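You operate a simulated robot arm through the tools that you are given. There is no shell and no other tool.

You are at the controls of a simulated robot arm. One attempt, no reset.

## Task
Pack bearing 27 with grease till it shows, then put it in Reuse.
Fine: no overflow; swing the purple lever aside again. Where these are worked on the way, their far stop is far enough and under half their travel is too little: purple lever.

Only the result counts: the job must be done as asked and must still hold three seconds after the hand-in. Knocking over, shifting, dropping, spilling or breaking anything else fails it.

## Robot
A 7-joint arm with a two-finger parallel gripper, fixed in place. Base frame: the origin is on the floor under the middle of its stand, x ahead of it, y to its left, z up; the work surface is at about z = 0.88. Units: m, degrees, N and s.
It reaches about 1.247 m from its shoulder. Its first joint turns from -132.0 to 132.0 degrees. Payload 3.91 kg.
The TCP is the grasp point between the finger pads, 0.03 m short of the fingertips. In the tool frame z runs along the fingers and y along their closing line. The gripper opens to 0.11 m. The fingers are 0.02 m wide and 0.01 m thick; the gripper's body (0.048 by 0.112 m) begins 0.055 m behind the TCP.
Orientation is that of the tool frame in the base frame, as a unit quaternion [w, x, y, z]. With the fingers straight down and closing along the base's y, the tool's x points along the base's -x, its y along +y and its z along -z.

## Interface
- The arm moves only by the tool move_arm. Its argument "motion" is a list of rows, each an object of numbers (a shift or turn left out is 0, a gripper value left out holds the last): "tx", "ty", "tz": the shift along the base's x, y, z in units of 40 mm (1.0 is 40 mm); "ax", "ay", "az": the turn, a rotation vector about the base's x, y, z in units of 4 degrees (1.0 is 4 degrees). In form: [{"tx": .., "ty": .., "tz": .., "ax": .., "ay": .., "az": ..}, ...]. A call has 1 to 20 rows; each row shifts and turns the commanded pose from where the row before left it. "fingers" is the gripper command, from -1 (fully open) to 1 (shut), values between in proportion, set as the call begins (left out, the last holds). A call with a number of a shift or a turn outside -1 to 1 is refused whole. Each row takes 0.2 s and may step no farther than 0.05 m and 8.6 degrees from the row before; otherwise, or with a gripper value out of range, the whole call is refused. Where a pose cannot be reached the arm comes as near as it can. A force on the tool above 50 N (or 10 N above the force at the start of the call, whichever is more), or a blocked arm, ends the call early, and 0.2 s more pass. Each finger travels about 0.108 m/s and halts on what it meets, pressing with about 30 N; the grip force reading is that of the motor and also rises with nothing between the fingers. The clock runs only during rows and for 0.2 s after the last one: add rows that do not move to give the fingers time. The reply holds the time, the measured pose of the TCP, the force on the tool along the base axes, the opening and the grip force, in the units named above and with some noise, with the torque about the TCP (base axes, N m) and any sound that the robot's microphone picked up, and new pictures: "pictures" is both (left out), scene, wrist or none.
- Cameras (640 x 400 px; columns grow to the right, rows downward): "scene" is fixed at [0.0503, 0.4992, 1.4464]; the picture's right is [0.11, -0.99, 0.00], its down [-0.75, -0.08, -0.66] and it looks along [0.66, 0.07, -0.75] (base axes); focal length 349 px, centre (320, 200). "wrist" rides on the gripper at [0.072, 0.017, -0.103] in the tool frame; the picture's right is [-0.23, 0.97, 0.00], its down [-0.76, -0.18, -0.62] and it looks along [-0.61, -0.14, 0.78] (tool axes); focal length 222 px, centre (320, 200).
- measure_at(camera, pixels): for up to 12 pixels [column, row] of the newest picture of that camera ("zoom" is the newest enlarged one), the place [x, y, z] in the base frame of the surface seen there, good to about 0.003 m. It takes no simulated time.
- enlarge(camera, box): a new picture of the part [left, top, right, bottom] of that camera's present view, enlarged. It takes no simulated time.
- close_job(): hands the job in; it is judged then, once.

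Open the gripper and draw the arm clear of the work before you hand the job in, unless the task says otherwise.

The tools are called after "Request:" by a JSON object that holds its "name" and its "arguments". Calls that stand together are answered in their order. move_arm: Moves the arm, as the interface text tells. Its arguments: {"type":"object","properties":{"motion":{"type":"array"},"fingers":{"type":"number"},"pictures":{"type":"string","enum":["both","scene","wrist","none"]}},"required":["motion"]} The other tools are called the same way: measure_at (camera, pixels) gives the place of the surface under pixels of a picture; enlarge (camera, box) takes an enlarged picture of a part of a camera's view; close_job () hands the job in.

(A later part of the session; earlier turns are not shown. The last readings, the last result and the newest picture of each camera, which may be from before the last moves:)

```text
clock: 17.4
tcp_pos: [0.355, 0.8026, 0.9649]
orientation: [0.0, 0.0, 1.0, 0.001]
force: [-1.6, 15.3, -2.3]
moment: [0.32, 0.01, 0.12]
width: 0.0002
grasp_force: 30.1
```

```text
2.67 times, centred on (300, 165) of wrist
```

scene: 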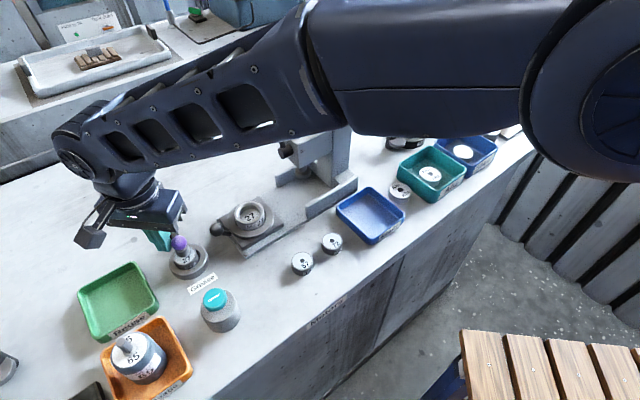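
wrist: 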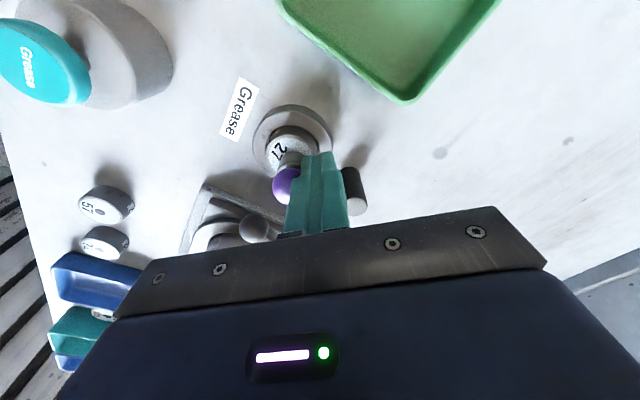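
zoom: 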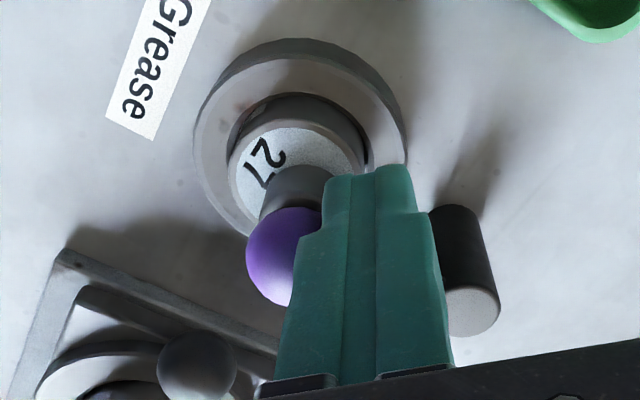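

Force of 15 N in y shows the far stop is reached, and the nozzle sits centred over the bearing's hole. I back the fingers off and rise, leaving the lever there.

Request:
{"name": "move_arm", "arguments": {"motion": [{"ty": 0.2}, {"ty": 0.4}, {"tz": 0.7}, {"tz": 0.8}, {"tz": 0.5}, {}]}}

Request:
{"name": "enlarge", "arguments": {"camera": "scene", "box": [130, 210, 260, 340]}}

Request:
{"name": "enlarge", "arguments": {"camera": "wrist", "box": [130, 30, 370, 190]}}

```text
clock: 18.8
tcp_pos: [0.3545, 0.8272, 1.0466]
orientation: [0.0, 0.0, 1.0, 0.0]
force: [0.2, 0.2, 0.3]
moment: [-0.01, 0.01, 0.02]
width: 0.0
grasp_force: 29.8
```

scene: 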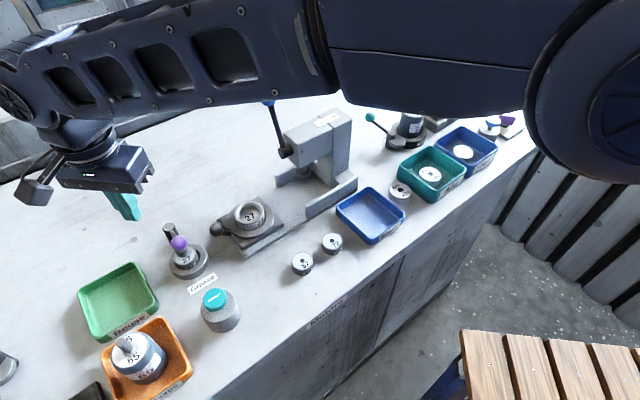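
wrist: 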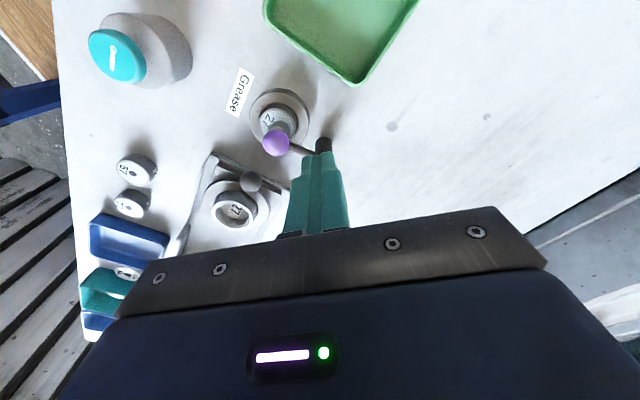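

```text
3.08 times, centred on (195, 275) of scene
```

zoom: 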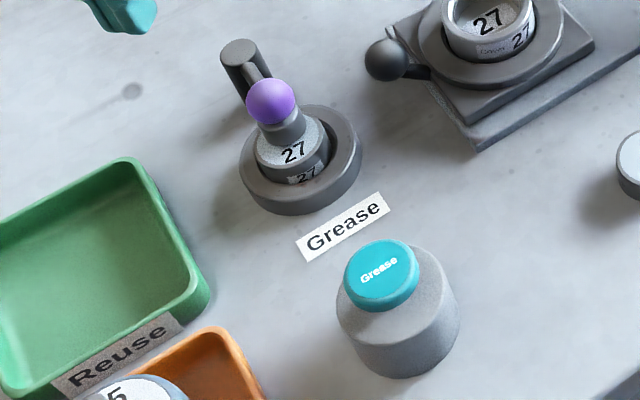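

```text
2.50 times, centred on (250, 110) of wrist
```

zoom: 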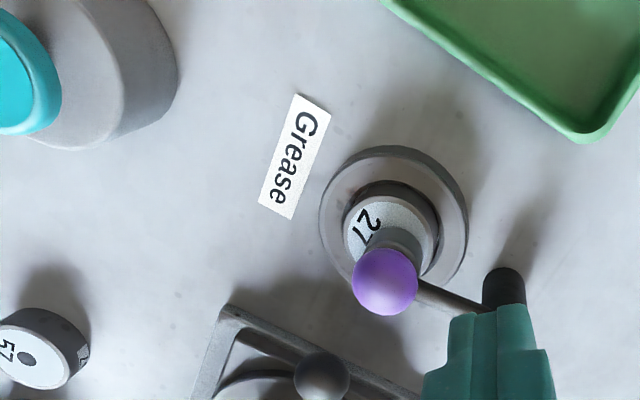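

The lever holds over the bearing. I travel to above the Grease cap (≈0.270, 0.683, top 0.952) while turning the gripper -40° so that the wrist camera keeps the nest in view.

Request:
{"name": "move_arm", "arguments": {"motion": [{"tx": -0.211, "ty": -0.36, "az": -1}, {"tx": -0.211, "ty": -0.36, "az": -1}, {"tx": -0.211, "ty": -0.36, "az": -1}, {"tx": -0.211, "ty": -0.36, "az": -1}, {"tx": -0.211, "ty": -0.36, "az": -1}, {"tx": -0.211, "ty": -0.36, "az": -1}, {"tx": -0.211, "ty": -0.36, "az": -1}, {"tx": -0.211, "ty": -0.36, "az": -1, "tz": -0.3}, {"tx": -0.211, "ty": -0.36, "az": -1, "tz": -0.3}, {"tx": -0.211, "ty": -0.36, "az": -1, "tz": -0.3}, {}]}}

```text
clock: 21.2
tcp_pos: [0.271, 0.6817, 1.0094]
orientation: [0.0, 0.342, 0.94, -0.001]
force: [0.6, 0.3, 0.0]
moment: [-0.01, 0.01, -0.03]
width: 0.0001
grasp_force: 29.7
```

scene: 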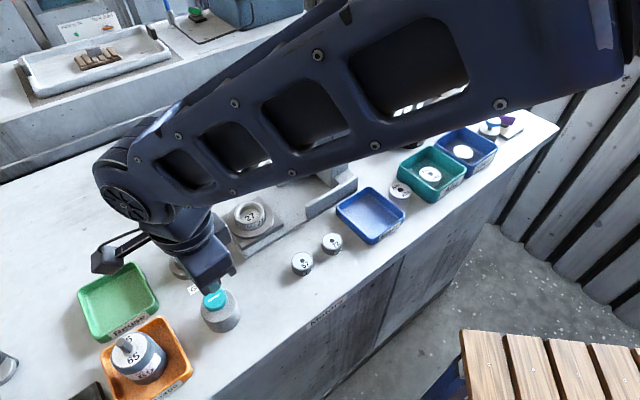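
wrist: 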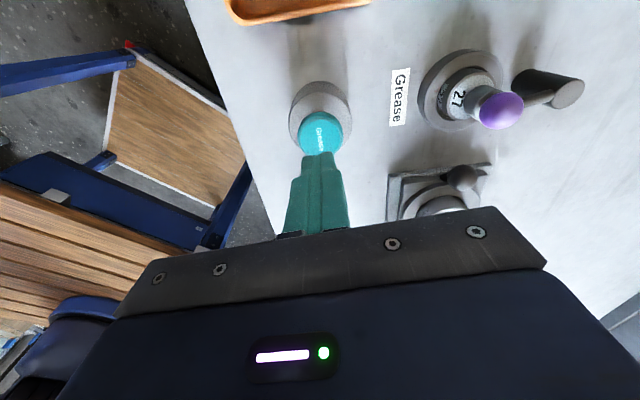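

The wrist view shows both the cap at (320,132) and the nest at (470,90). I measure the cap and enlarge the nest for a baseline picture.

Request:
{"name": "measure_at", "arguments": {"camera": "wrist", "pixels": [[320, 132], [305, 130], [335, 130], [320, 118], [316, 146], [330, 145], [319, 156], [318, 108]]}}

Request:
{"name": "enlarge", "arguments": {"camera": "wrist", "box": [270, 60, 370, 180]}}

Request:
{"name": "enlarge", "arguments": {"camera": "wrist", "box": [410, 40, 530, 140]}}

```text
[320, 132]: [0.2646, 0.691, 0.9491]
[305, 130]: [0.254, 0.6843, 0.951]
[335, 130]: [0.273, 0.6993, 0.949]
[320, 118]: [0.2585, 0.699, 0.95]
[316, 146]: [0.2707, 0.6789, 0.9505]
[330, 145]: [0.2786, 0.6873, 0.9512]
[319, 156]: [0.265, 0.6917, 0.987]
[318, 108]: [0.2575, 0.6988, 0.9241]
```

```text
3.33 times, centred on (320, 120) of wrist
```

zoom: 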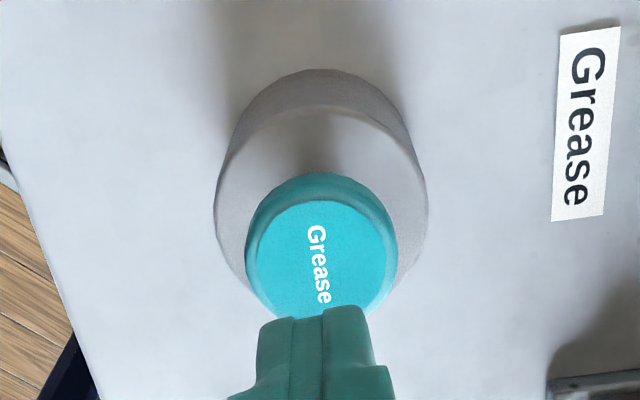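

```text
4.00 times, centred on (470, 90) of wrist
```

zoom: 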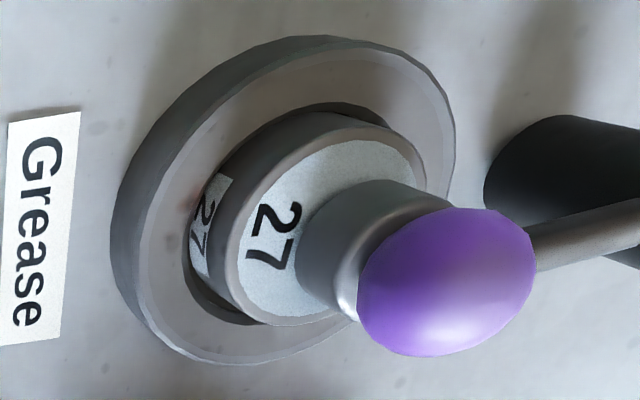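

The cap's centre is about (0.268, 0.685), 3–4 mm off. I centre over it and descend to just above the cap.

Request:
{"name": "move_arm", "arguments": {"motion": [{"tx": -0.065, "ty": 0.085}, {"tz": -0.3}, {"tz": -0.25}, {"tz": -0.08}, {}]}}

Request:
{"name": "enlarge", "arguments": {"camera": "wrist", "box": [270, 60, 370, 180]}}

Request:
{"name": "enlarge", "arguments": {"camera": "wrist", "box": [430, 30, 550, 130]}}

```text
clock: 22.4
tcp_pos: [0.2682, 0.6853, 0.9843]
orientation: [0.0, 0.342, 0.94, 0.0]
force: [0.1, -0.3, -1.1]
moment: [0.01, 0.0, 0.02]
width: 0.0
grasp_force: 29.8
```

scene: 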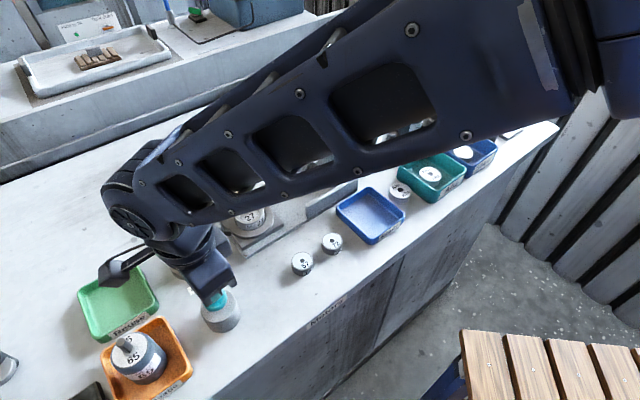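
wrist: 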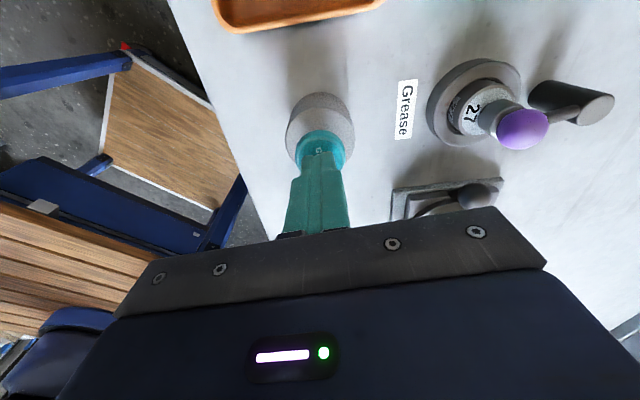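

```text
3.33 times, centred on (320, 120) of wrist
```

zoom: 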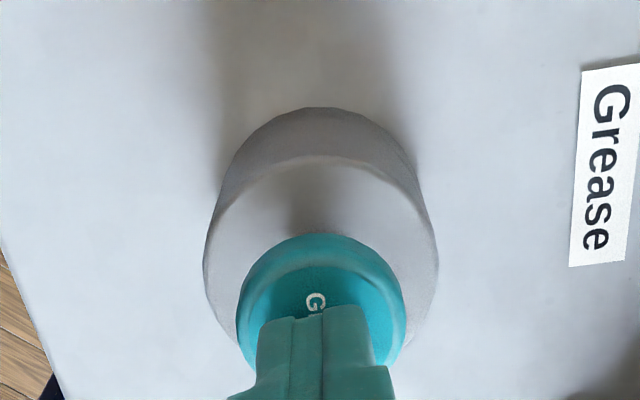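

```text
4.00 times, centred on (490, 80) of wrist
```

zoom: 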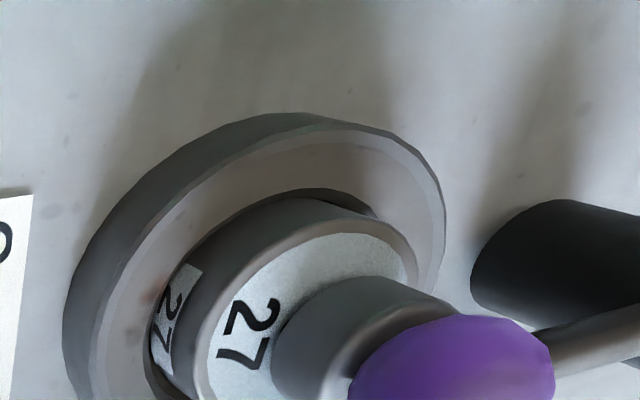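

The fingertips are about 2–3 mm above the cap. I press in by a small step and watch the force and the nest.

Request:
{"name": "move_arm", "arguments": {"motion": [{"tz": -0.1}], "pictures": "wrist"}}

Request:
{"name": "enlarge", "arguments": {"camera": "wrist", "box": [420, 50, 560, 160]}}

```text
clock: 22.8
tcp_pos: [0.2687, 0.6855, 0.9807]
orientation: [-0.001, 0.342, 0.94, 0.0]
force: [0.1, 0.2, 0.7]
moment: [-0.01, 0.01, 0.03]
width: 0.0002
grasp_force: 30.0
```

wrist: 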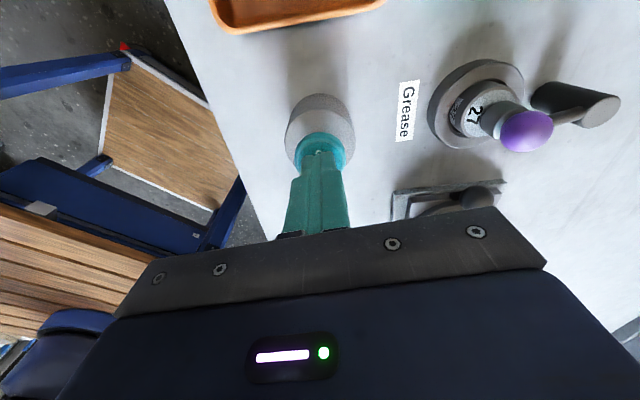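

```text
3.64 times, centred on (490, 105) of wrist
```

zoom: 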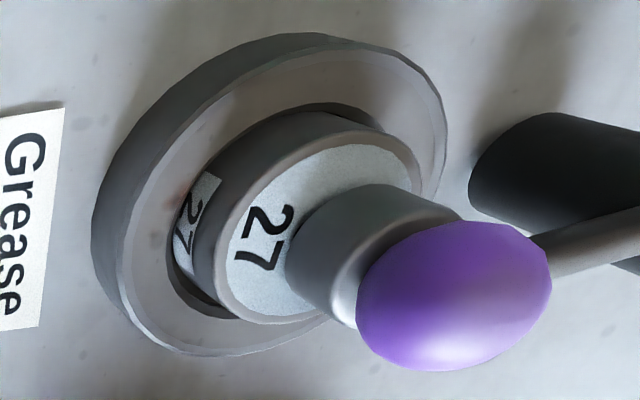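

No contact force yet (0.7 N). I press another 3 mm.

Request:
{"name": "move_arm", "arguments": {"motion": [{"tz": -0.075}], "pictures": "wrist"}}

Request:
{"name": "enlarge", "arguments": {"camera": "wrist", "box": [420, 50, 560, 160]}}

```text
clock: 23.2
tcp_pos: [0.2683, 0.6854, 0.9776]
orientation: [0.0, 0.342, 0.94, 0.0]
force: [0.7, 0.0, 2.6]
moment: [0.07, 0.01, -0.02]
width: 0.0001
grasp_force: 29.6
```

wrist: 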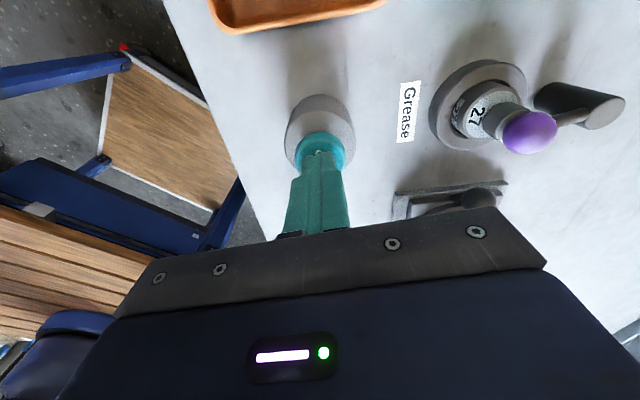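

```text
3.64 times, centred on (490, 105) of wrist
```

zoom: 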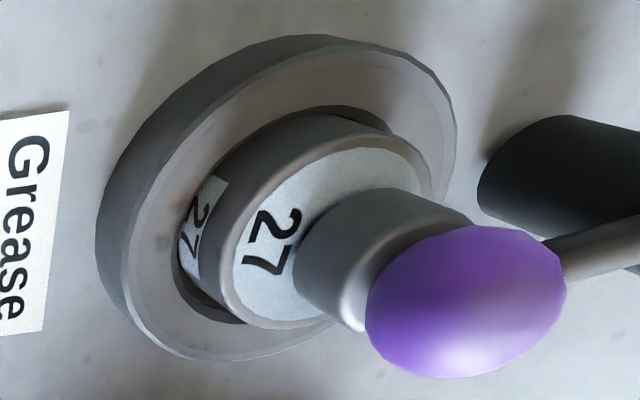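

Contact: 2.6 N upward. I press further by 2 mm.

Request:
{"name": "move_arm", "arguments": {"motion": [{"tz": -0.05}], "pictures": "wrist"}}

Request:
{"name": "enlarge", "arguments": {"camera": "wrist", "box": [420, 50, 560, 160]}}

```text
clock: 23.6
tcp_pos: [0.2686, 0.6856, 0.9747]
orientation: [0.0, 0.341, 0.94, 0.0]
force: [0.6, 2.0, 2.9]
moment: [0.03, -0.03, 0.0]
width: 0.0
grasp_force: 30.1
```

wrist: 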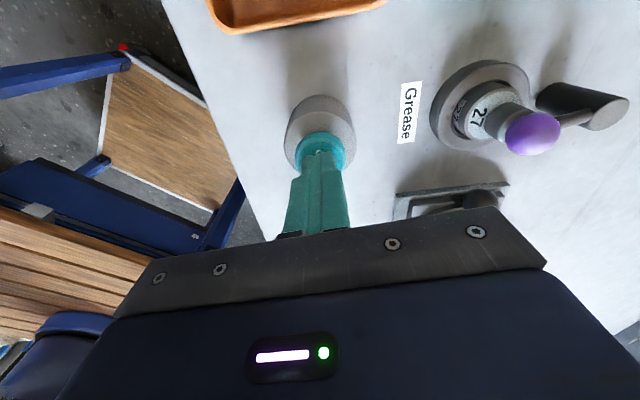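

```text
3.64 times, centred on (490, 105) of wrist
```

zoom: 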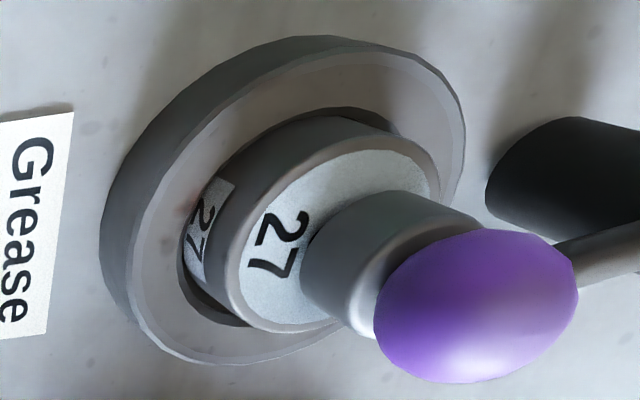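

The cap yields at about 3 N; no grease visible yet. I press another 2 mm.

Request:
{"name": "move_arm", "arguments": {"motion": [{"tz": -0.05}], "pictures": "wrist"}}

Request:
{"name": "enlarge", "arguments": {"camera": "wrist", "box": [420, 50, 560, 160]}}

```text
clock: 24.0
tcp_pos: [0.268, 0.6843, 0.9735]
orientation: [0.001, 0.343, 0.939, 0.0]
force: [0.2, 1.3, 3.8]
moment: [0.04, 0.03, 0.0]
width: 0.0
grasp_force: 29.8
```

wrist: 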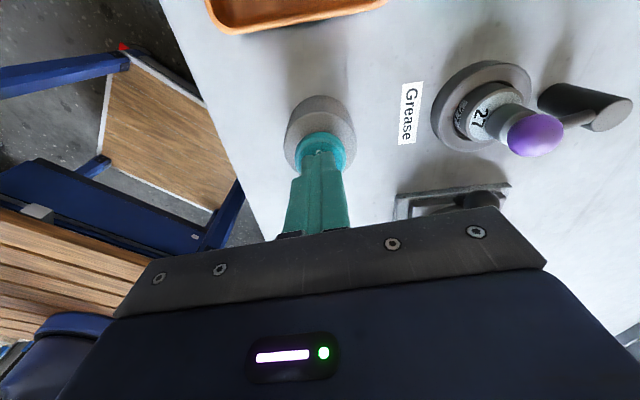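

```text
3.64 times, centred on (490, 105) of wrist
```

zoom: 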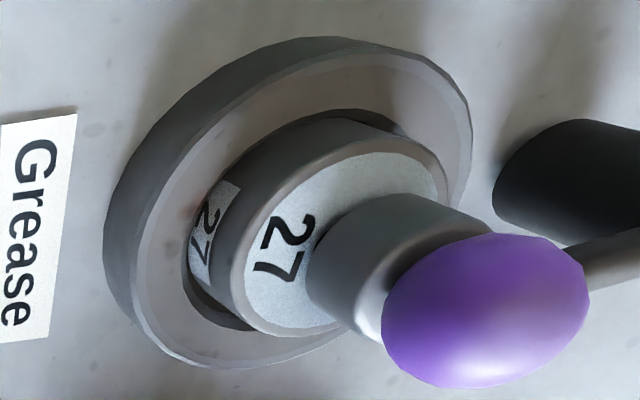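

Force 3.8 N, still no visible grease. I press another 2 mm.

Request:
{"name": "move_arm", "arguments": {"motion": [{"tz": -0.05}], "pictures": "wrist"}}

Request:
{"name": "enlarge", "arguments": {"camera": "wrist", "box": [420, 50, 560, 160]}}

```text
clock: 24.4
tcp_pos: [0.2689, 0.6845, 0.9726]
orientation: [-0.001, 0.342, 0.94, 0.0]
force: [0.1, 0.8, 5.3]
moment: [0.04, 0.01, 0.02]
width: 0.0
grasp_force: 29.3
heard: click
```

wrist: 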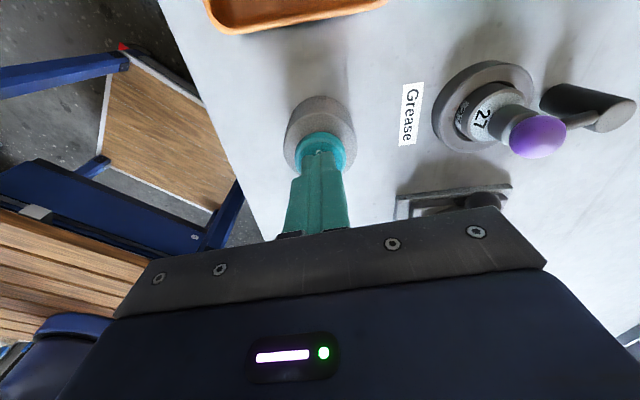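

```text
3.64 times, centred on (490, 105) of wrist
```

zoom: 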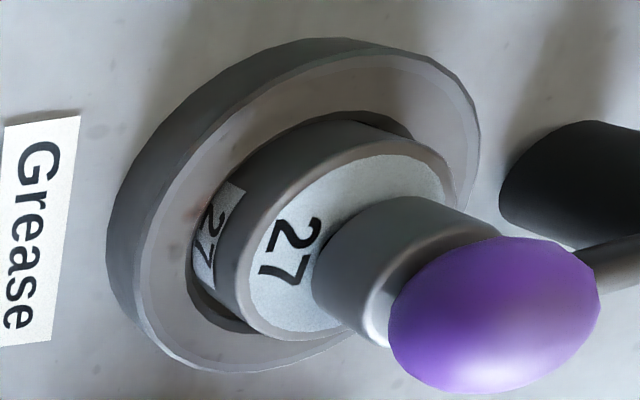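

A click was heard at about 6 mm of cap travel. I hold still briefly and watch whether grease flows while held.

Request:
{"name": "move_arm", "arguments": {"motion": [{}], "pictures": "wrist"}}

Request:
{"name": "enlarge", "arguments": {"camera": "wrist", "box": [420, 50, 560, 160]}}

```text
clock: 24.8
tcp_pos: [0.2675, 0.6855, 0.9707]
orientation: [0.0, 0.342, 0.94, -0.001]
force: [0.4, 1.2, 5.8]
moment: [0.06, -0.03, 0.01]
width: 0.0
grasp_force: 30.0
```

wrist: 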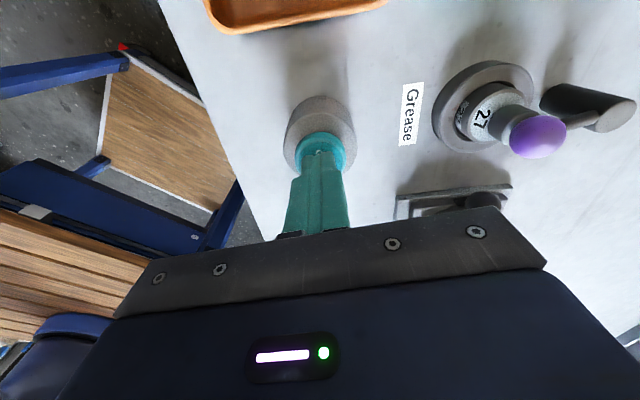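

```text
3.64 times, centred on (490, 105) of wrist
```

zoom: 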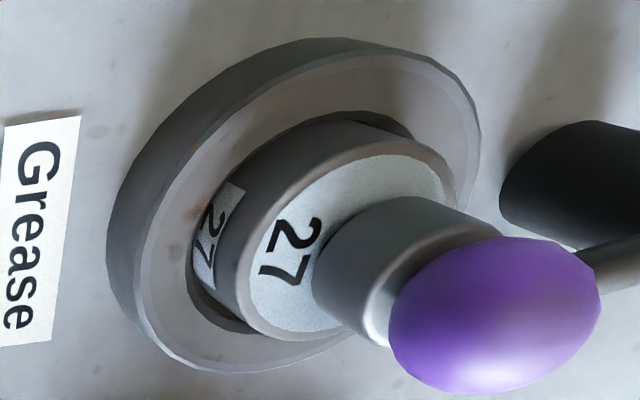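

No change yet. I hold a little longer and compare.

Request:
{"name": "move_arm", "arguments": {"motion": [{}, {}], "pictures": "wrist"}}

Request:
{"name": "enlarge", "arguments": {"camera": "wrist", "box": [445, 70, 525, 150]}}

```text
clock: 25.4
tcp_pos: [0.268, 0.6858, 0.9724]
orientation: [0.0, 0.343, 0.939, 0.0]
force: [-0.7, 1.9, 6.1]
moment: [0.04, 0.0, 0.0]
width: 0.0002
grasp_force: 30.0
```

wrist: 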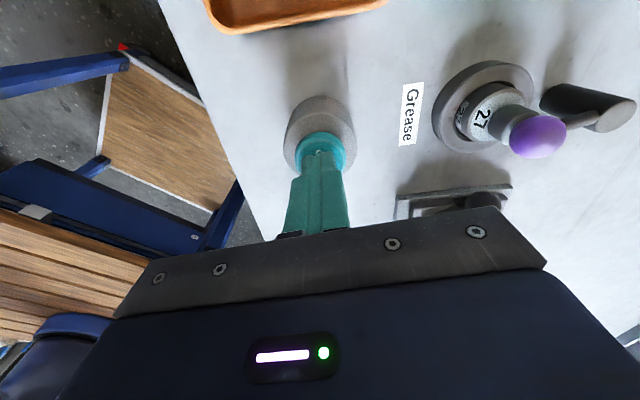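

```text
5.00 times, centred on (485, 110) of wrist
```

zoom: 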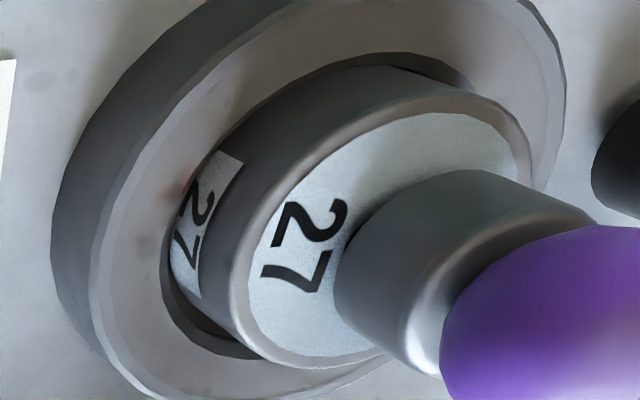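

Still nothing visible. I hold another short interval to test whether holding matters.

Request:
{"name": "move_arm", "arguments": {"motion": [{}, {}, {}], "pictures": "wrist"}}

Request:
{"name": "enlarge", "arguments": {"camera": "wrist", "box": [445, 70, 525, 150]}}

```text
clock: 26.2
tcp_pos: [0.2694, 0.6847, 0.9709]
orientation: [0.0, 0.343, 0.939, 0.0]
force: [0.5, 1.8, 4.9]
moment: [0.05, 0.01, -0.02]
width: 0.0
grasp_force: 30.4
```

wrist: 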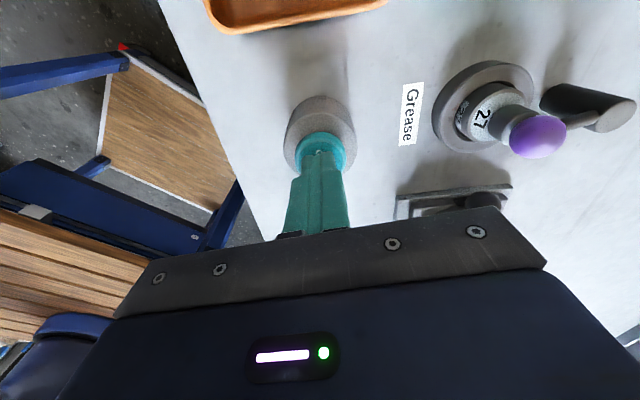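

```text
5.00 times, centred on (485, 110) of wrist
```

zoom: 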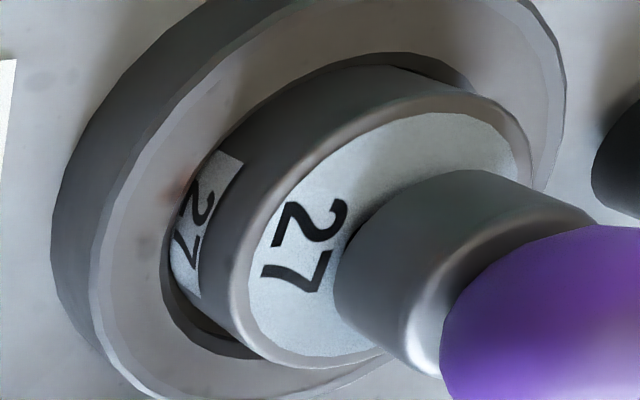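

Holding makes no difference, so the click was probably one stroke. I release the cap and look, then I'll give a second stroke.

Request:
{"name": "move_arm", "arguments": {"motion": [{"tz": 0.15}, {"tz": 0.2}, {}], "pictures": "wrist"}}

Request:
{"name": "enlarge", "arguments": {"camera": "wrist", "box": [430, 50, 550, 150]}}

Request:
{"name": "enlarge", "arguments": {"camera": "wrist", "box": [270, 60, 370, 180]}}

```text
clock: 27.0
tcp_pos: [0.2688, 0.6849, 0.9851]
orientation: [0.0, 0.342, 0.94, 0.0]
force: [-0.4, -0.2, -0.7]
moment: [0.02, 0.01, 0.05]
width: 0.0001
grasp_force: 29.5
```

wrist: 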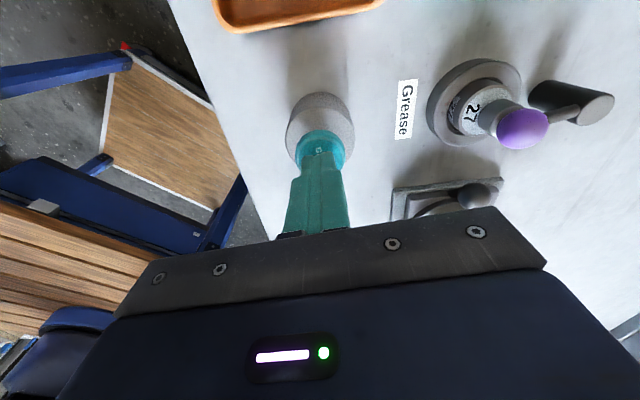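

```text
4.00 times, centred on (490, 100) of wrist
```

zoom: 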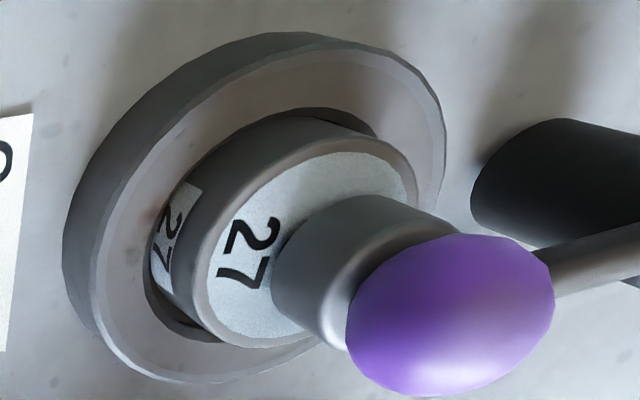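

```text
3.33 times, centred on (320, 120) of wrist
```

zoom: 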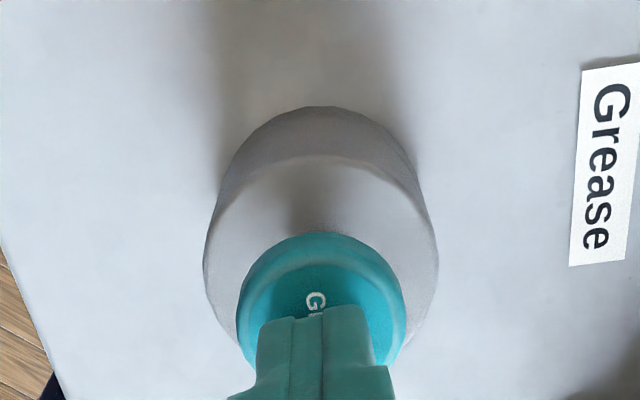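

The cap has risen back; nothing visible at the bearing. I give a second stroke to the same depth.

Request:
{"name": "move_arm", "arguments": {"motion": [{"tz": -0.2}, {"tz": -0.15}, {}], "pictures": "wrist"}}

Request:
{"name": "enlarge", "arguments": {"camera": "wrist", "box": [430, 50, 550, 150]}}

```text
clock: 27.8
tcp_pos: [0.2683, 0.6845, 0.9707]
orientation: [0.0, 0.342, 0.94, 0.0]
force: [-0.3, 1.9, 5.4]
moment: [0.06, 0.03, -0.02]
width: 0.0
grasp_force: 29.8
heard: click
```

wrist: 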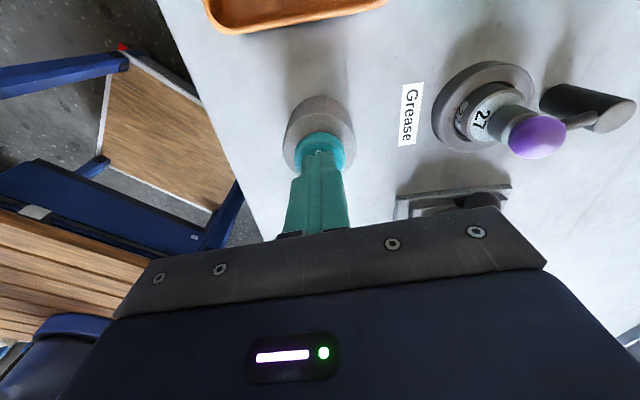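

```text
4.00 times, centred on (490, 100) of wrist
```

zoom: 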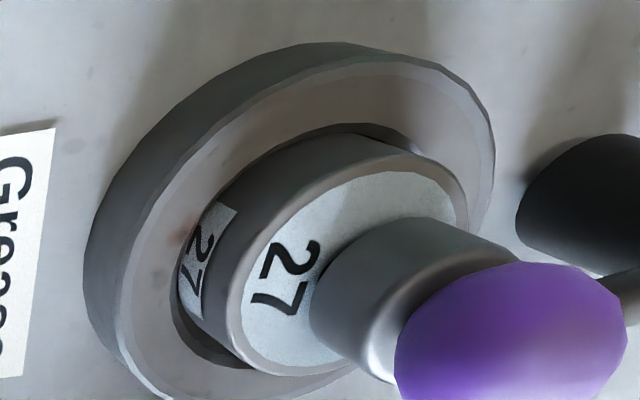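

Second click heard; nothing visible from this angle. I release, rise and move away to get the scene camera's view of the bearing and nozzle.

Request:
{"name": "move_arm", "arguments": {"motion": [{"tz": 0.35}, {"tz": 0.8}, {"ty": -0.9, "tx": 0.3, "tz": 0.4}, {"ty": -0.9, "tx": 0.3}, {"ty": -0.9, "tx": 0.3}, {}]}}

Request:
{"name": "enlarge", "arguments": {"camera": "scene", "box": [160, 225, 216, 283]}}

Request:
{"name": "enlarge", "arguments": {"camera": "wrist", "box": [420, 20, 560, 150]}}

```text
clock: 29.2
tcp_pos: [0.3053, 0.5762, 1.0339]
orientation: [0.0, 0.34, 0.94, 0.0]
force: [0.1, -0.6, -0.4]
moment: [-0.02, -0.03, -0.01]
width: 0.0002
grasp_force: 29.9
```

scene: 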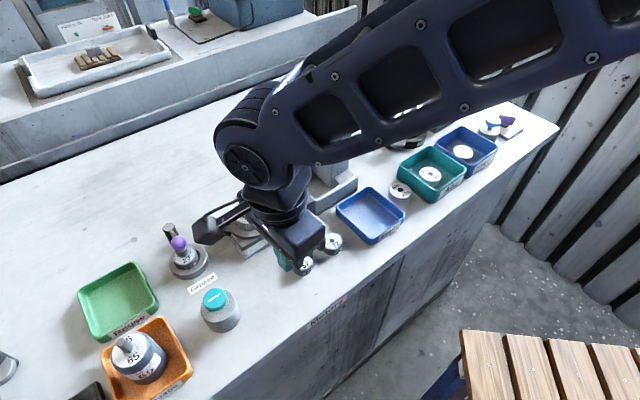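
wrist: 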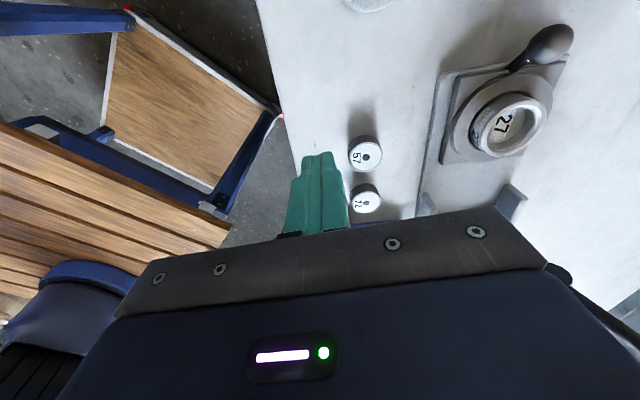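

```text
6.90 times, centred on (188, 254) of scene
```

zoom: 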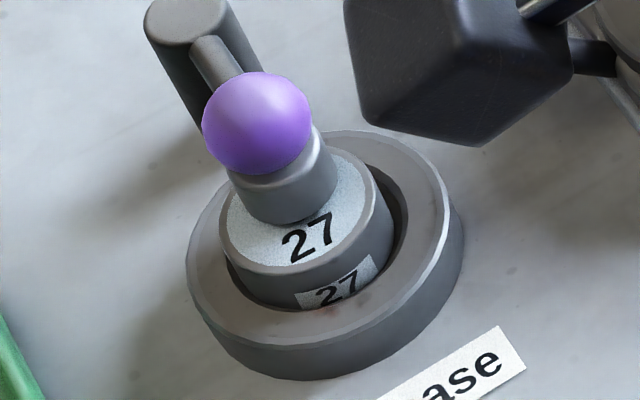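

```text
3.08 times, centred on (490, 85) of wrist
```

zoom: 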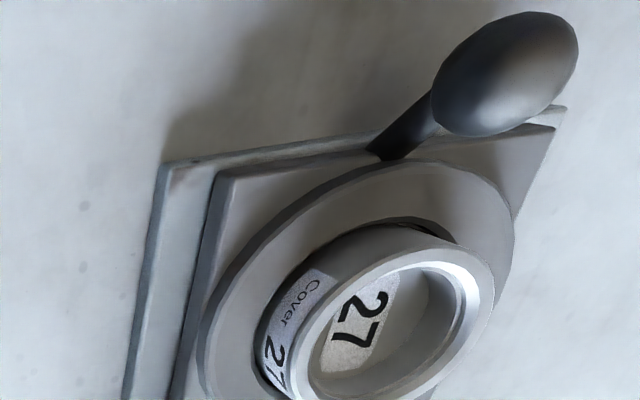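

Scene view shows no grease around the nozzle after two strokes. I return over the cap and give a third stroke.

Request:
{"name": "move_arm", "arguments": {"motion": [{"ty": 0.9, "tx": -0.3}, {"ty": 0.9, "tx": -0.3}, {"ty": 0.9, "tx": -0.3}, {"tz": -0.6}, {"tz": -0.6}, {}], "pictures": "wrist"}}

Request:
{"name": "enlarge", "arguments": {"camera": "wrist", "box": [270, 60, 370, 180]}}

```text
clock: 30.6
tcp_pos: [0.2691, 0.685, 0.9847]
orientation: [0.0, 0.341, 0.94, 0.0]
force: [0.2, -0.1, 0.3]
moment: [0.01, 0.0, -0.03]
width: 0.0
grasp_force: 30.6
```

wrist: 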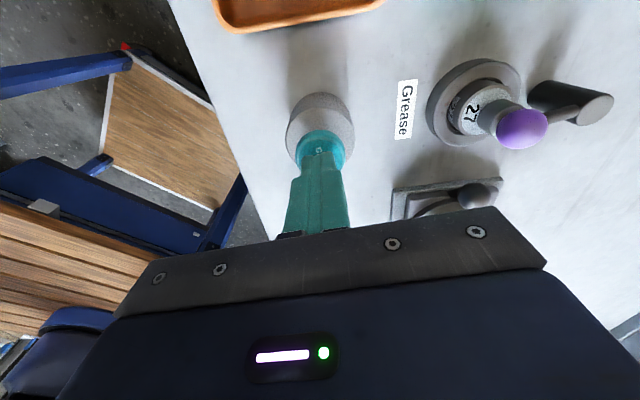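

```text
3.33 times, centred on (320, 120) of wrist
```

zoom: 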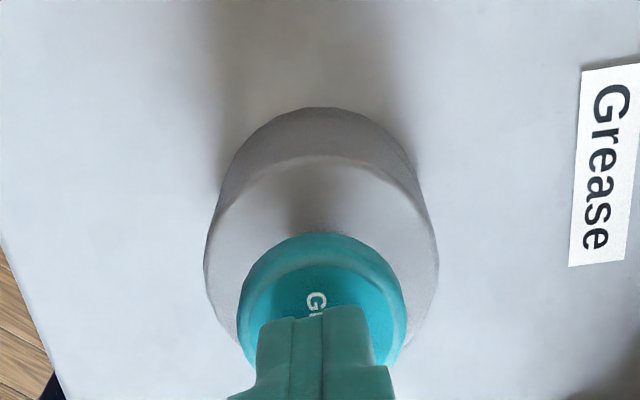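

Back over the cap at the same spot. Third stroke now.

Request:
{"name": "move_arm", "arguments": {"motion": [{"tz": -0.2}, {"tz": -0.15}, {}], "pictures": "wrist"}}

Request:
{"name": "enlarge", "arguments": {"camera": "wrist", "box": [430, 50, 550, 150]}}

```text
clock: 31.4
tcp_pos: [0.2685, 0.6849, 0.9716]
orientation: [0.0, 0.34, 0.94, 0.0]
force: [-1.6, -0.2, 5.6]
moment: [-0.02, 0.05, 0.01]
width: 0.0
grasp_force: 30.0
heard: click
```

wrist: 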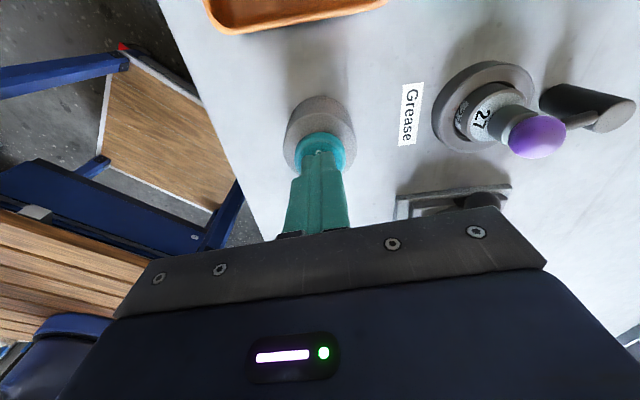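

```text
4.00 times, centred on (490, 100) of wrist
```

zoom: 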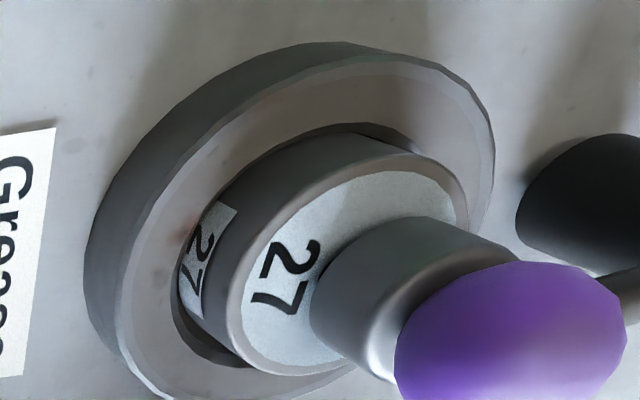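

Third click, yet the nozzle hides the bearing's hole from this angle. Before another stroke I'll take a low-angle look under the nozzle, so I first release the cap and measure the surroundings for a safe viewpoint.

Request:
{"name": "move_arm", "arguments": {"motion": [{"tz": 0.35}, {"tz": 0.8}, {}]}}

Request:
{"name": "measure_at", "arguments": {"camera": "scene", "pixels": [[122, 340], [130, 335], [140, 350], [110, 345], [240, 340], [300, 320], [205, 385], [186, 372], [150, 325]]}}

Request:
{"name": "enlarge", "arguments": {"camera": "wrist", "box": [400, 30, 520, 150]}}

```text
clock: 32.2
tcp_pos: [0.2681, 0.6856, 1.0168]
orientation: [0.0, 0.341, 0.94, 0.0]
force: [0.2, -0.9, -0.2]
moment: [-0.02, 0.01, 0.0]
width: 0.0
grasp_force: 29.9
```

scene: 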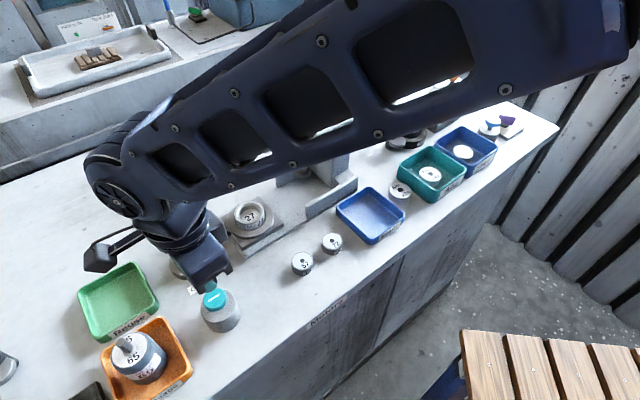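
wrist: 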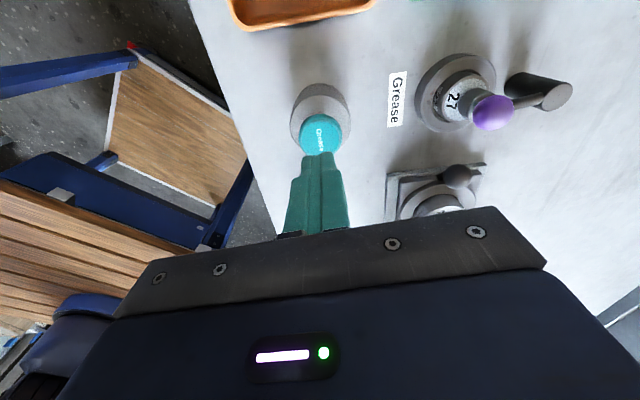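

```text
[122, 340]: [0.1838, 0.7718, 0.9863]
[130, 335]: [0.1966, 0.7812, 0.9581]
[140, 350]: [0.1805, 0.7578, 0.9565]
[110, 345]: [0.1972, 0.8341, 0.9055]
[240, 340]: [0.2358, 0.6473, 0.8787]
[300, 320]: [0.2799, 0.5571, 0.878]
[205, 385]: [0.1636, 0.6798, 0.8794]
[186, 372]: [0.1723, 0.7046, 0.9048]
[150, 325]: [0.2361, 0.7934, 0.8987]
```

```text
3.33 times, centred on (460, 90) of wrist
```

zoom: 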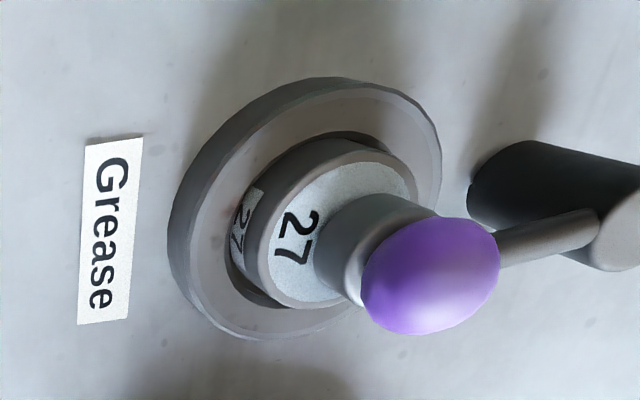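

The motor shaft top (z≈0.986 at y≈0.77) is well away from the planned viewpoint. I move to about (0.188, 0.623, 0.945), turning +20°, so the nest appears at the right image edge at a low angle.

Request:
{"name": "move_arm", "arguments": {"motion": [{"tx": -0.4, "ty": -0.31, "az": 1}, {"tx": -0.4, "ty": -0.31, "az": 1}, {"tx": -0.4, "ty": -0.31, "az": 1}, {"tx": -0.4, "ty": -0.31, "az": 1}, {"tx": -0.4, "ty": -0.32, "az": 1}, {"tz": -0.6}, {"tz": -0.6}, {"tz": -0.6}, {}]}}

Request:
{"name": "enlarge", "arguments": {"camera": "wrist", "box": [520, 140, 640, 280]}}

Request:
{"name": "enlarge", "arguments": {"camera": "scene", "box": [160, 225, 216, 283]}}

```text
clock: 34.2
tcp_pos: [0.1885, 0.6231, 0.9453]
orientation: [0.0, 0.174, 0.985, 0.0]
force: [-0.2, 0.5, 0.8]
moment: [0.01, 0.0, -0.03]
width: 0.0
grasp_force: 29.7
```

scene: 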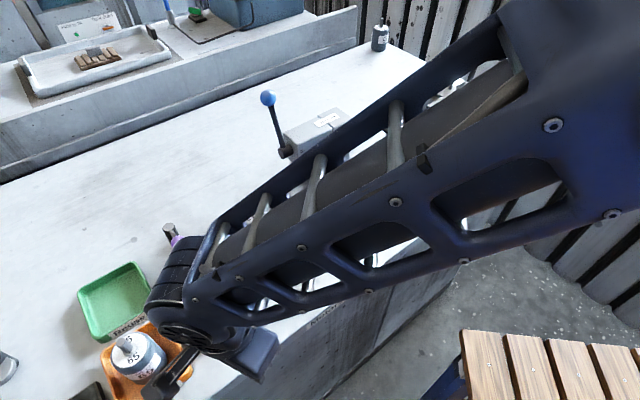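
wrist: 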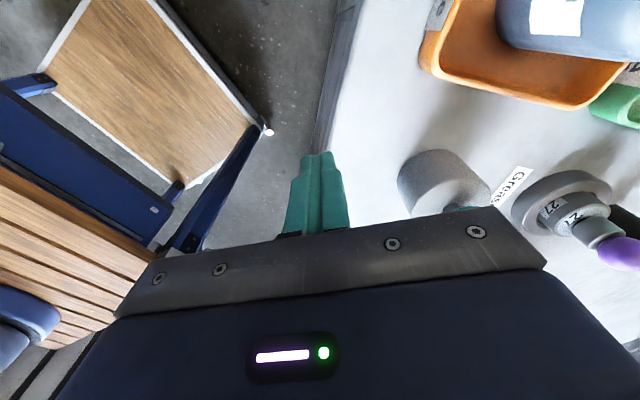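

```text
2.86 times, centred on (580, 210) of wrist
```

zoom: 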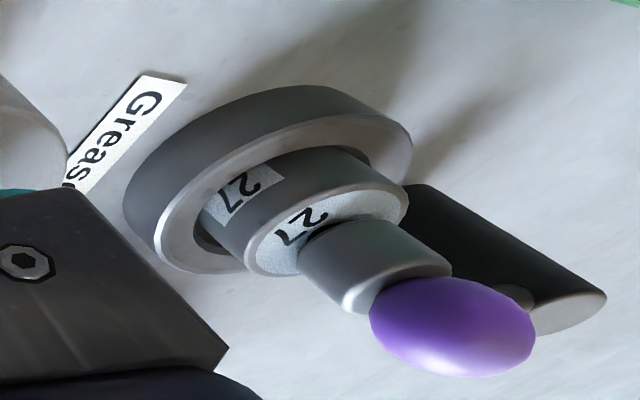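

```text
6.90 times, centred on (188, 254) of scene
```

zoom: 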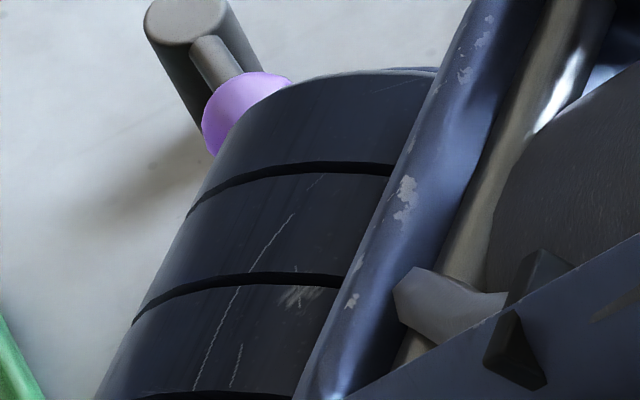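

Low-angle view shows the nozzle almost on the bearing's face. I enlarge the contact area around (575,220).

Request:
{"name": "enlarge", "arguments": {"camera": "wrist", "box": [550, 185, 610, 245]}}

```text
6.67 times, centred on (580, 215) of wrist
```

zoom: 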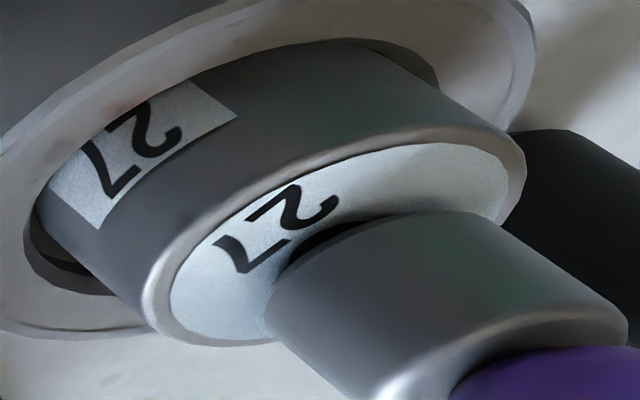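

From this angle there's only a dark gap under the nozzle and no grease yet. I return over the cap (keeping this wrist angle) and give a fourth stroke.

Request:
{"name": "move_arm", "arguments": {"motion": [{"tz": 0.6}, {"tz": 0.6}, {"tz": 0.6}, {"tx": 0.5, "ty": 0.39}, {"tx": 0.5, "ty": 0.39}, {"tx": 0.5, "ty": 0.39}, {"tx": 0.5, "ty": 0.39}, {"tz": -0.5}, {"tz": -0.3}, {}], "pictures": "wrist"}}

Request:
{"name": "enlarge", "arguments": {"camera": "wrist", "box": [420, 90, 540, 190]}}

```text
clock: 36.4
tcp_pos: [0.2695, 0.6864, 0.9845]
orientation: [0.0, 0.174, 0.985, 0.0]
force: [-0.4, 0.3, 0.0]
moment: [0.0, 0.0, 0.02]
width: 0.0002
grasp_force: 30.0
```

wrist: 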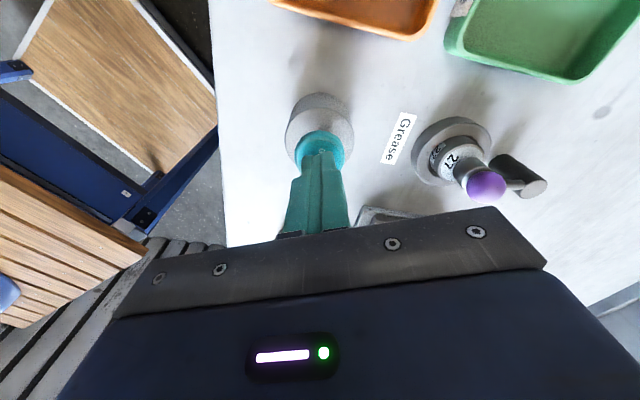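

```text
4.00 times, centred on (480, 140) of wrist
```

zoom: 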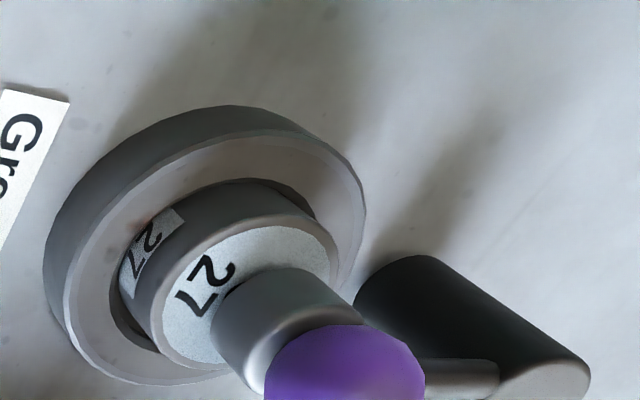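

In position over the cap with the nest in view at (450,160). Fourth stroke.

Request:
{"name": "move_arm", "arguments": {"motion": [{"tz": -0.2}, {"tz": -0.15}, {}], "pictures": "wrist"}}

Request:
{"name": "enlarge", "arguments": {"camera": "wrist", "box": [420, 100, 540, 200]}}

```text
clock: 37.2
tcp_pos: [0.2694, 0.6857, 0.972]
orientation: [-0.001, 0.174, 0.985, 0.0]
force: [0.7, 0.6, 5.7]
moment: [0.03, -0.01, 0.03]
width: 0.0
grasp_force: 29.9
heard: click
```

wrist: 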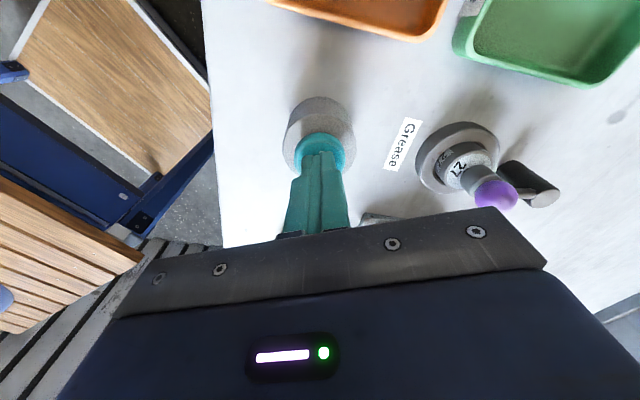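

```text
4.00 times, centred on (480, 150) of wrist
```

zoom: 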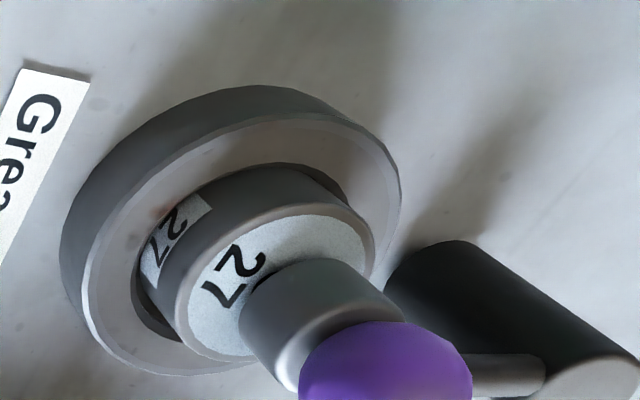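

Fourth click, nothing visible here. I go back to the low-angle viewpoint to compare under the nozzle.

Request:
{"name": "move_arm", "arguments": {"motion": [{"tz": 0.35}, {"tz": 0.8}, {"tx": -0.5, "ty": -0.39}, {"tx": -0.5, "ty": -0.39}, {"tx": -0.5, "ty": -0.39}, {"tx": -0.5, "ty": -0.39}, {"tz": -0.6}, {"tz": -0.6}, {"tz": -0.6}, {}], "pictures": "wrist"}}

Request:
{"name": "enlarge", "arguments": {"camera": "wrist", "box": [550, 185, 610, 245]}}

```text
clock: 39.4
tcp_pos: [0.1892, 0.6228, 0.9442]
orientation: [0.0, 0.173, 0.985, 0.0]
force: [-0.3, 0.1, -0.2]
moment: [-0.01, 0.01, 0.0]
width: 0.0
grasp_force: 29.8
```

wrist: 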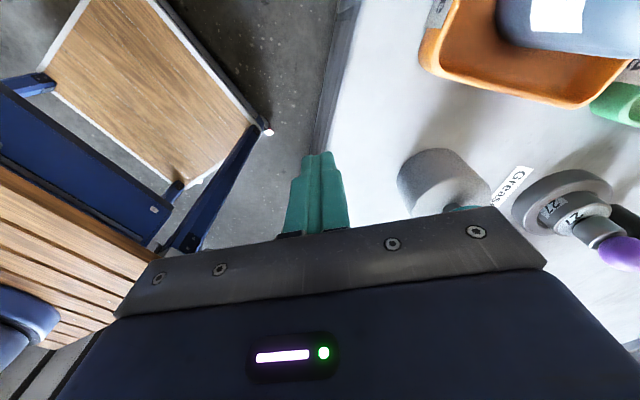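

```text
6.67 times, centred on (580, 215) of wrist
```

zoom: 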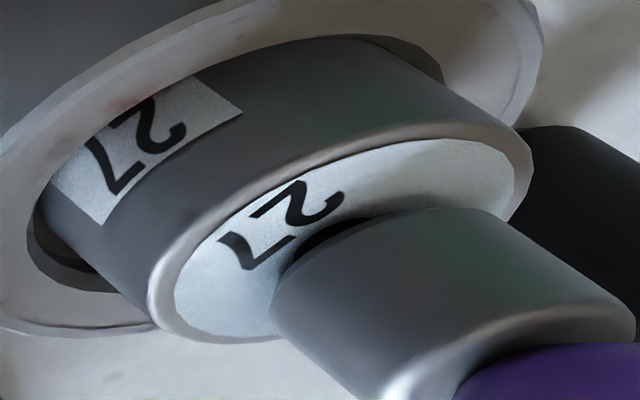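

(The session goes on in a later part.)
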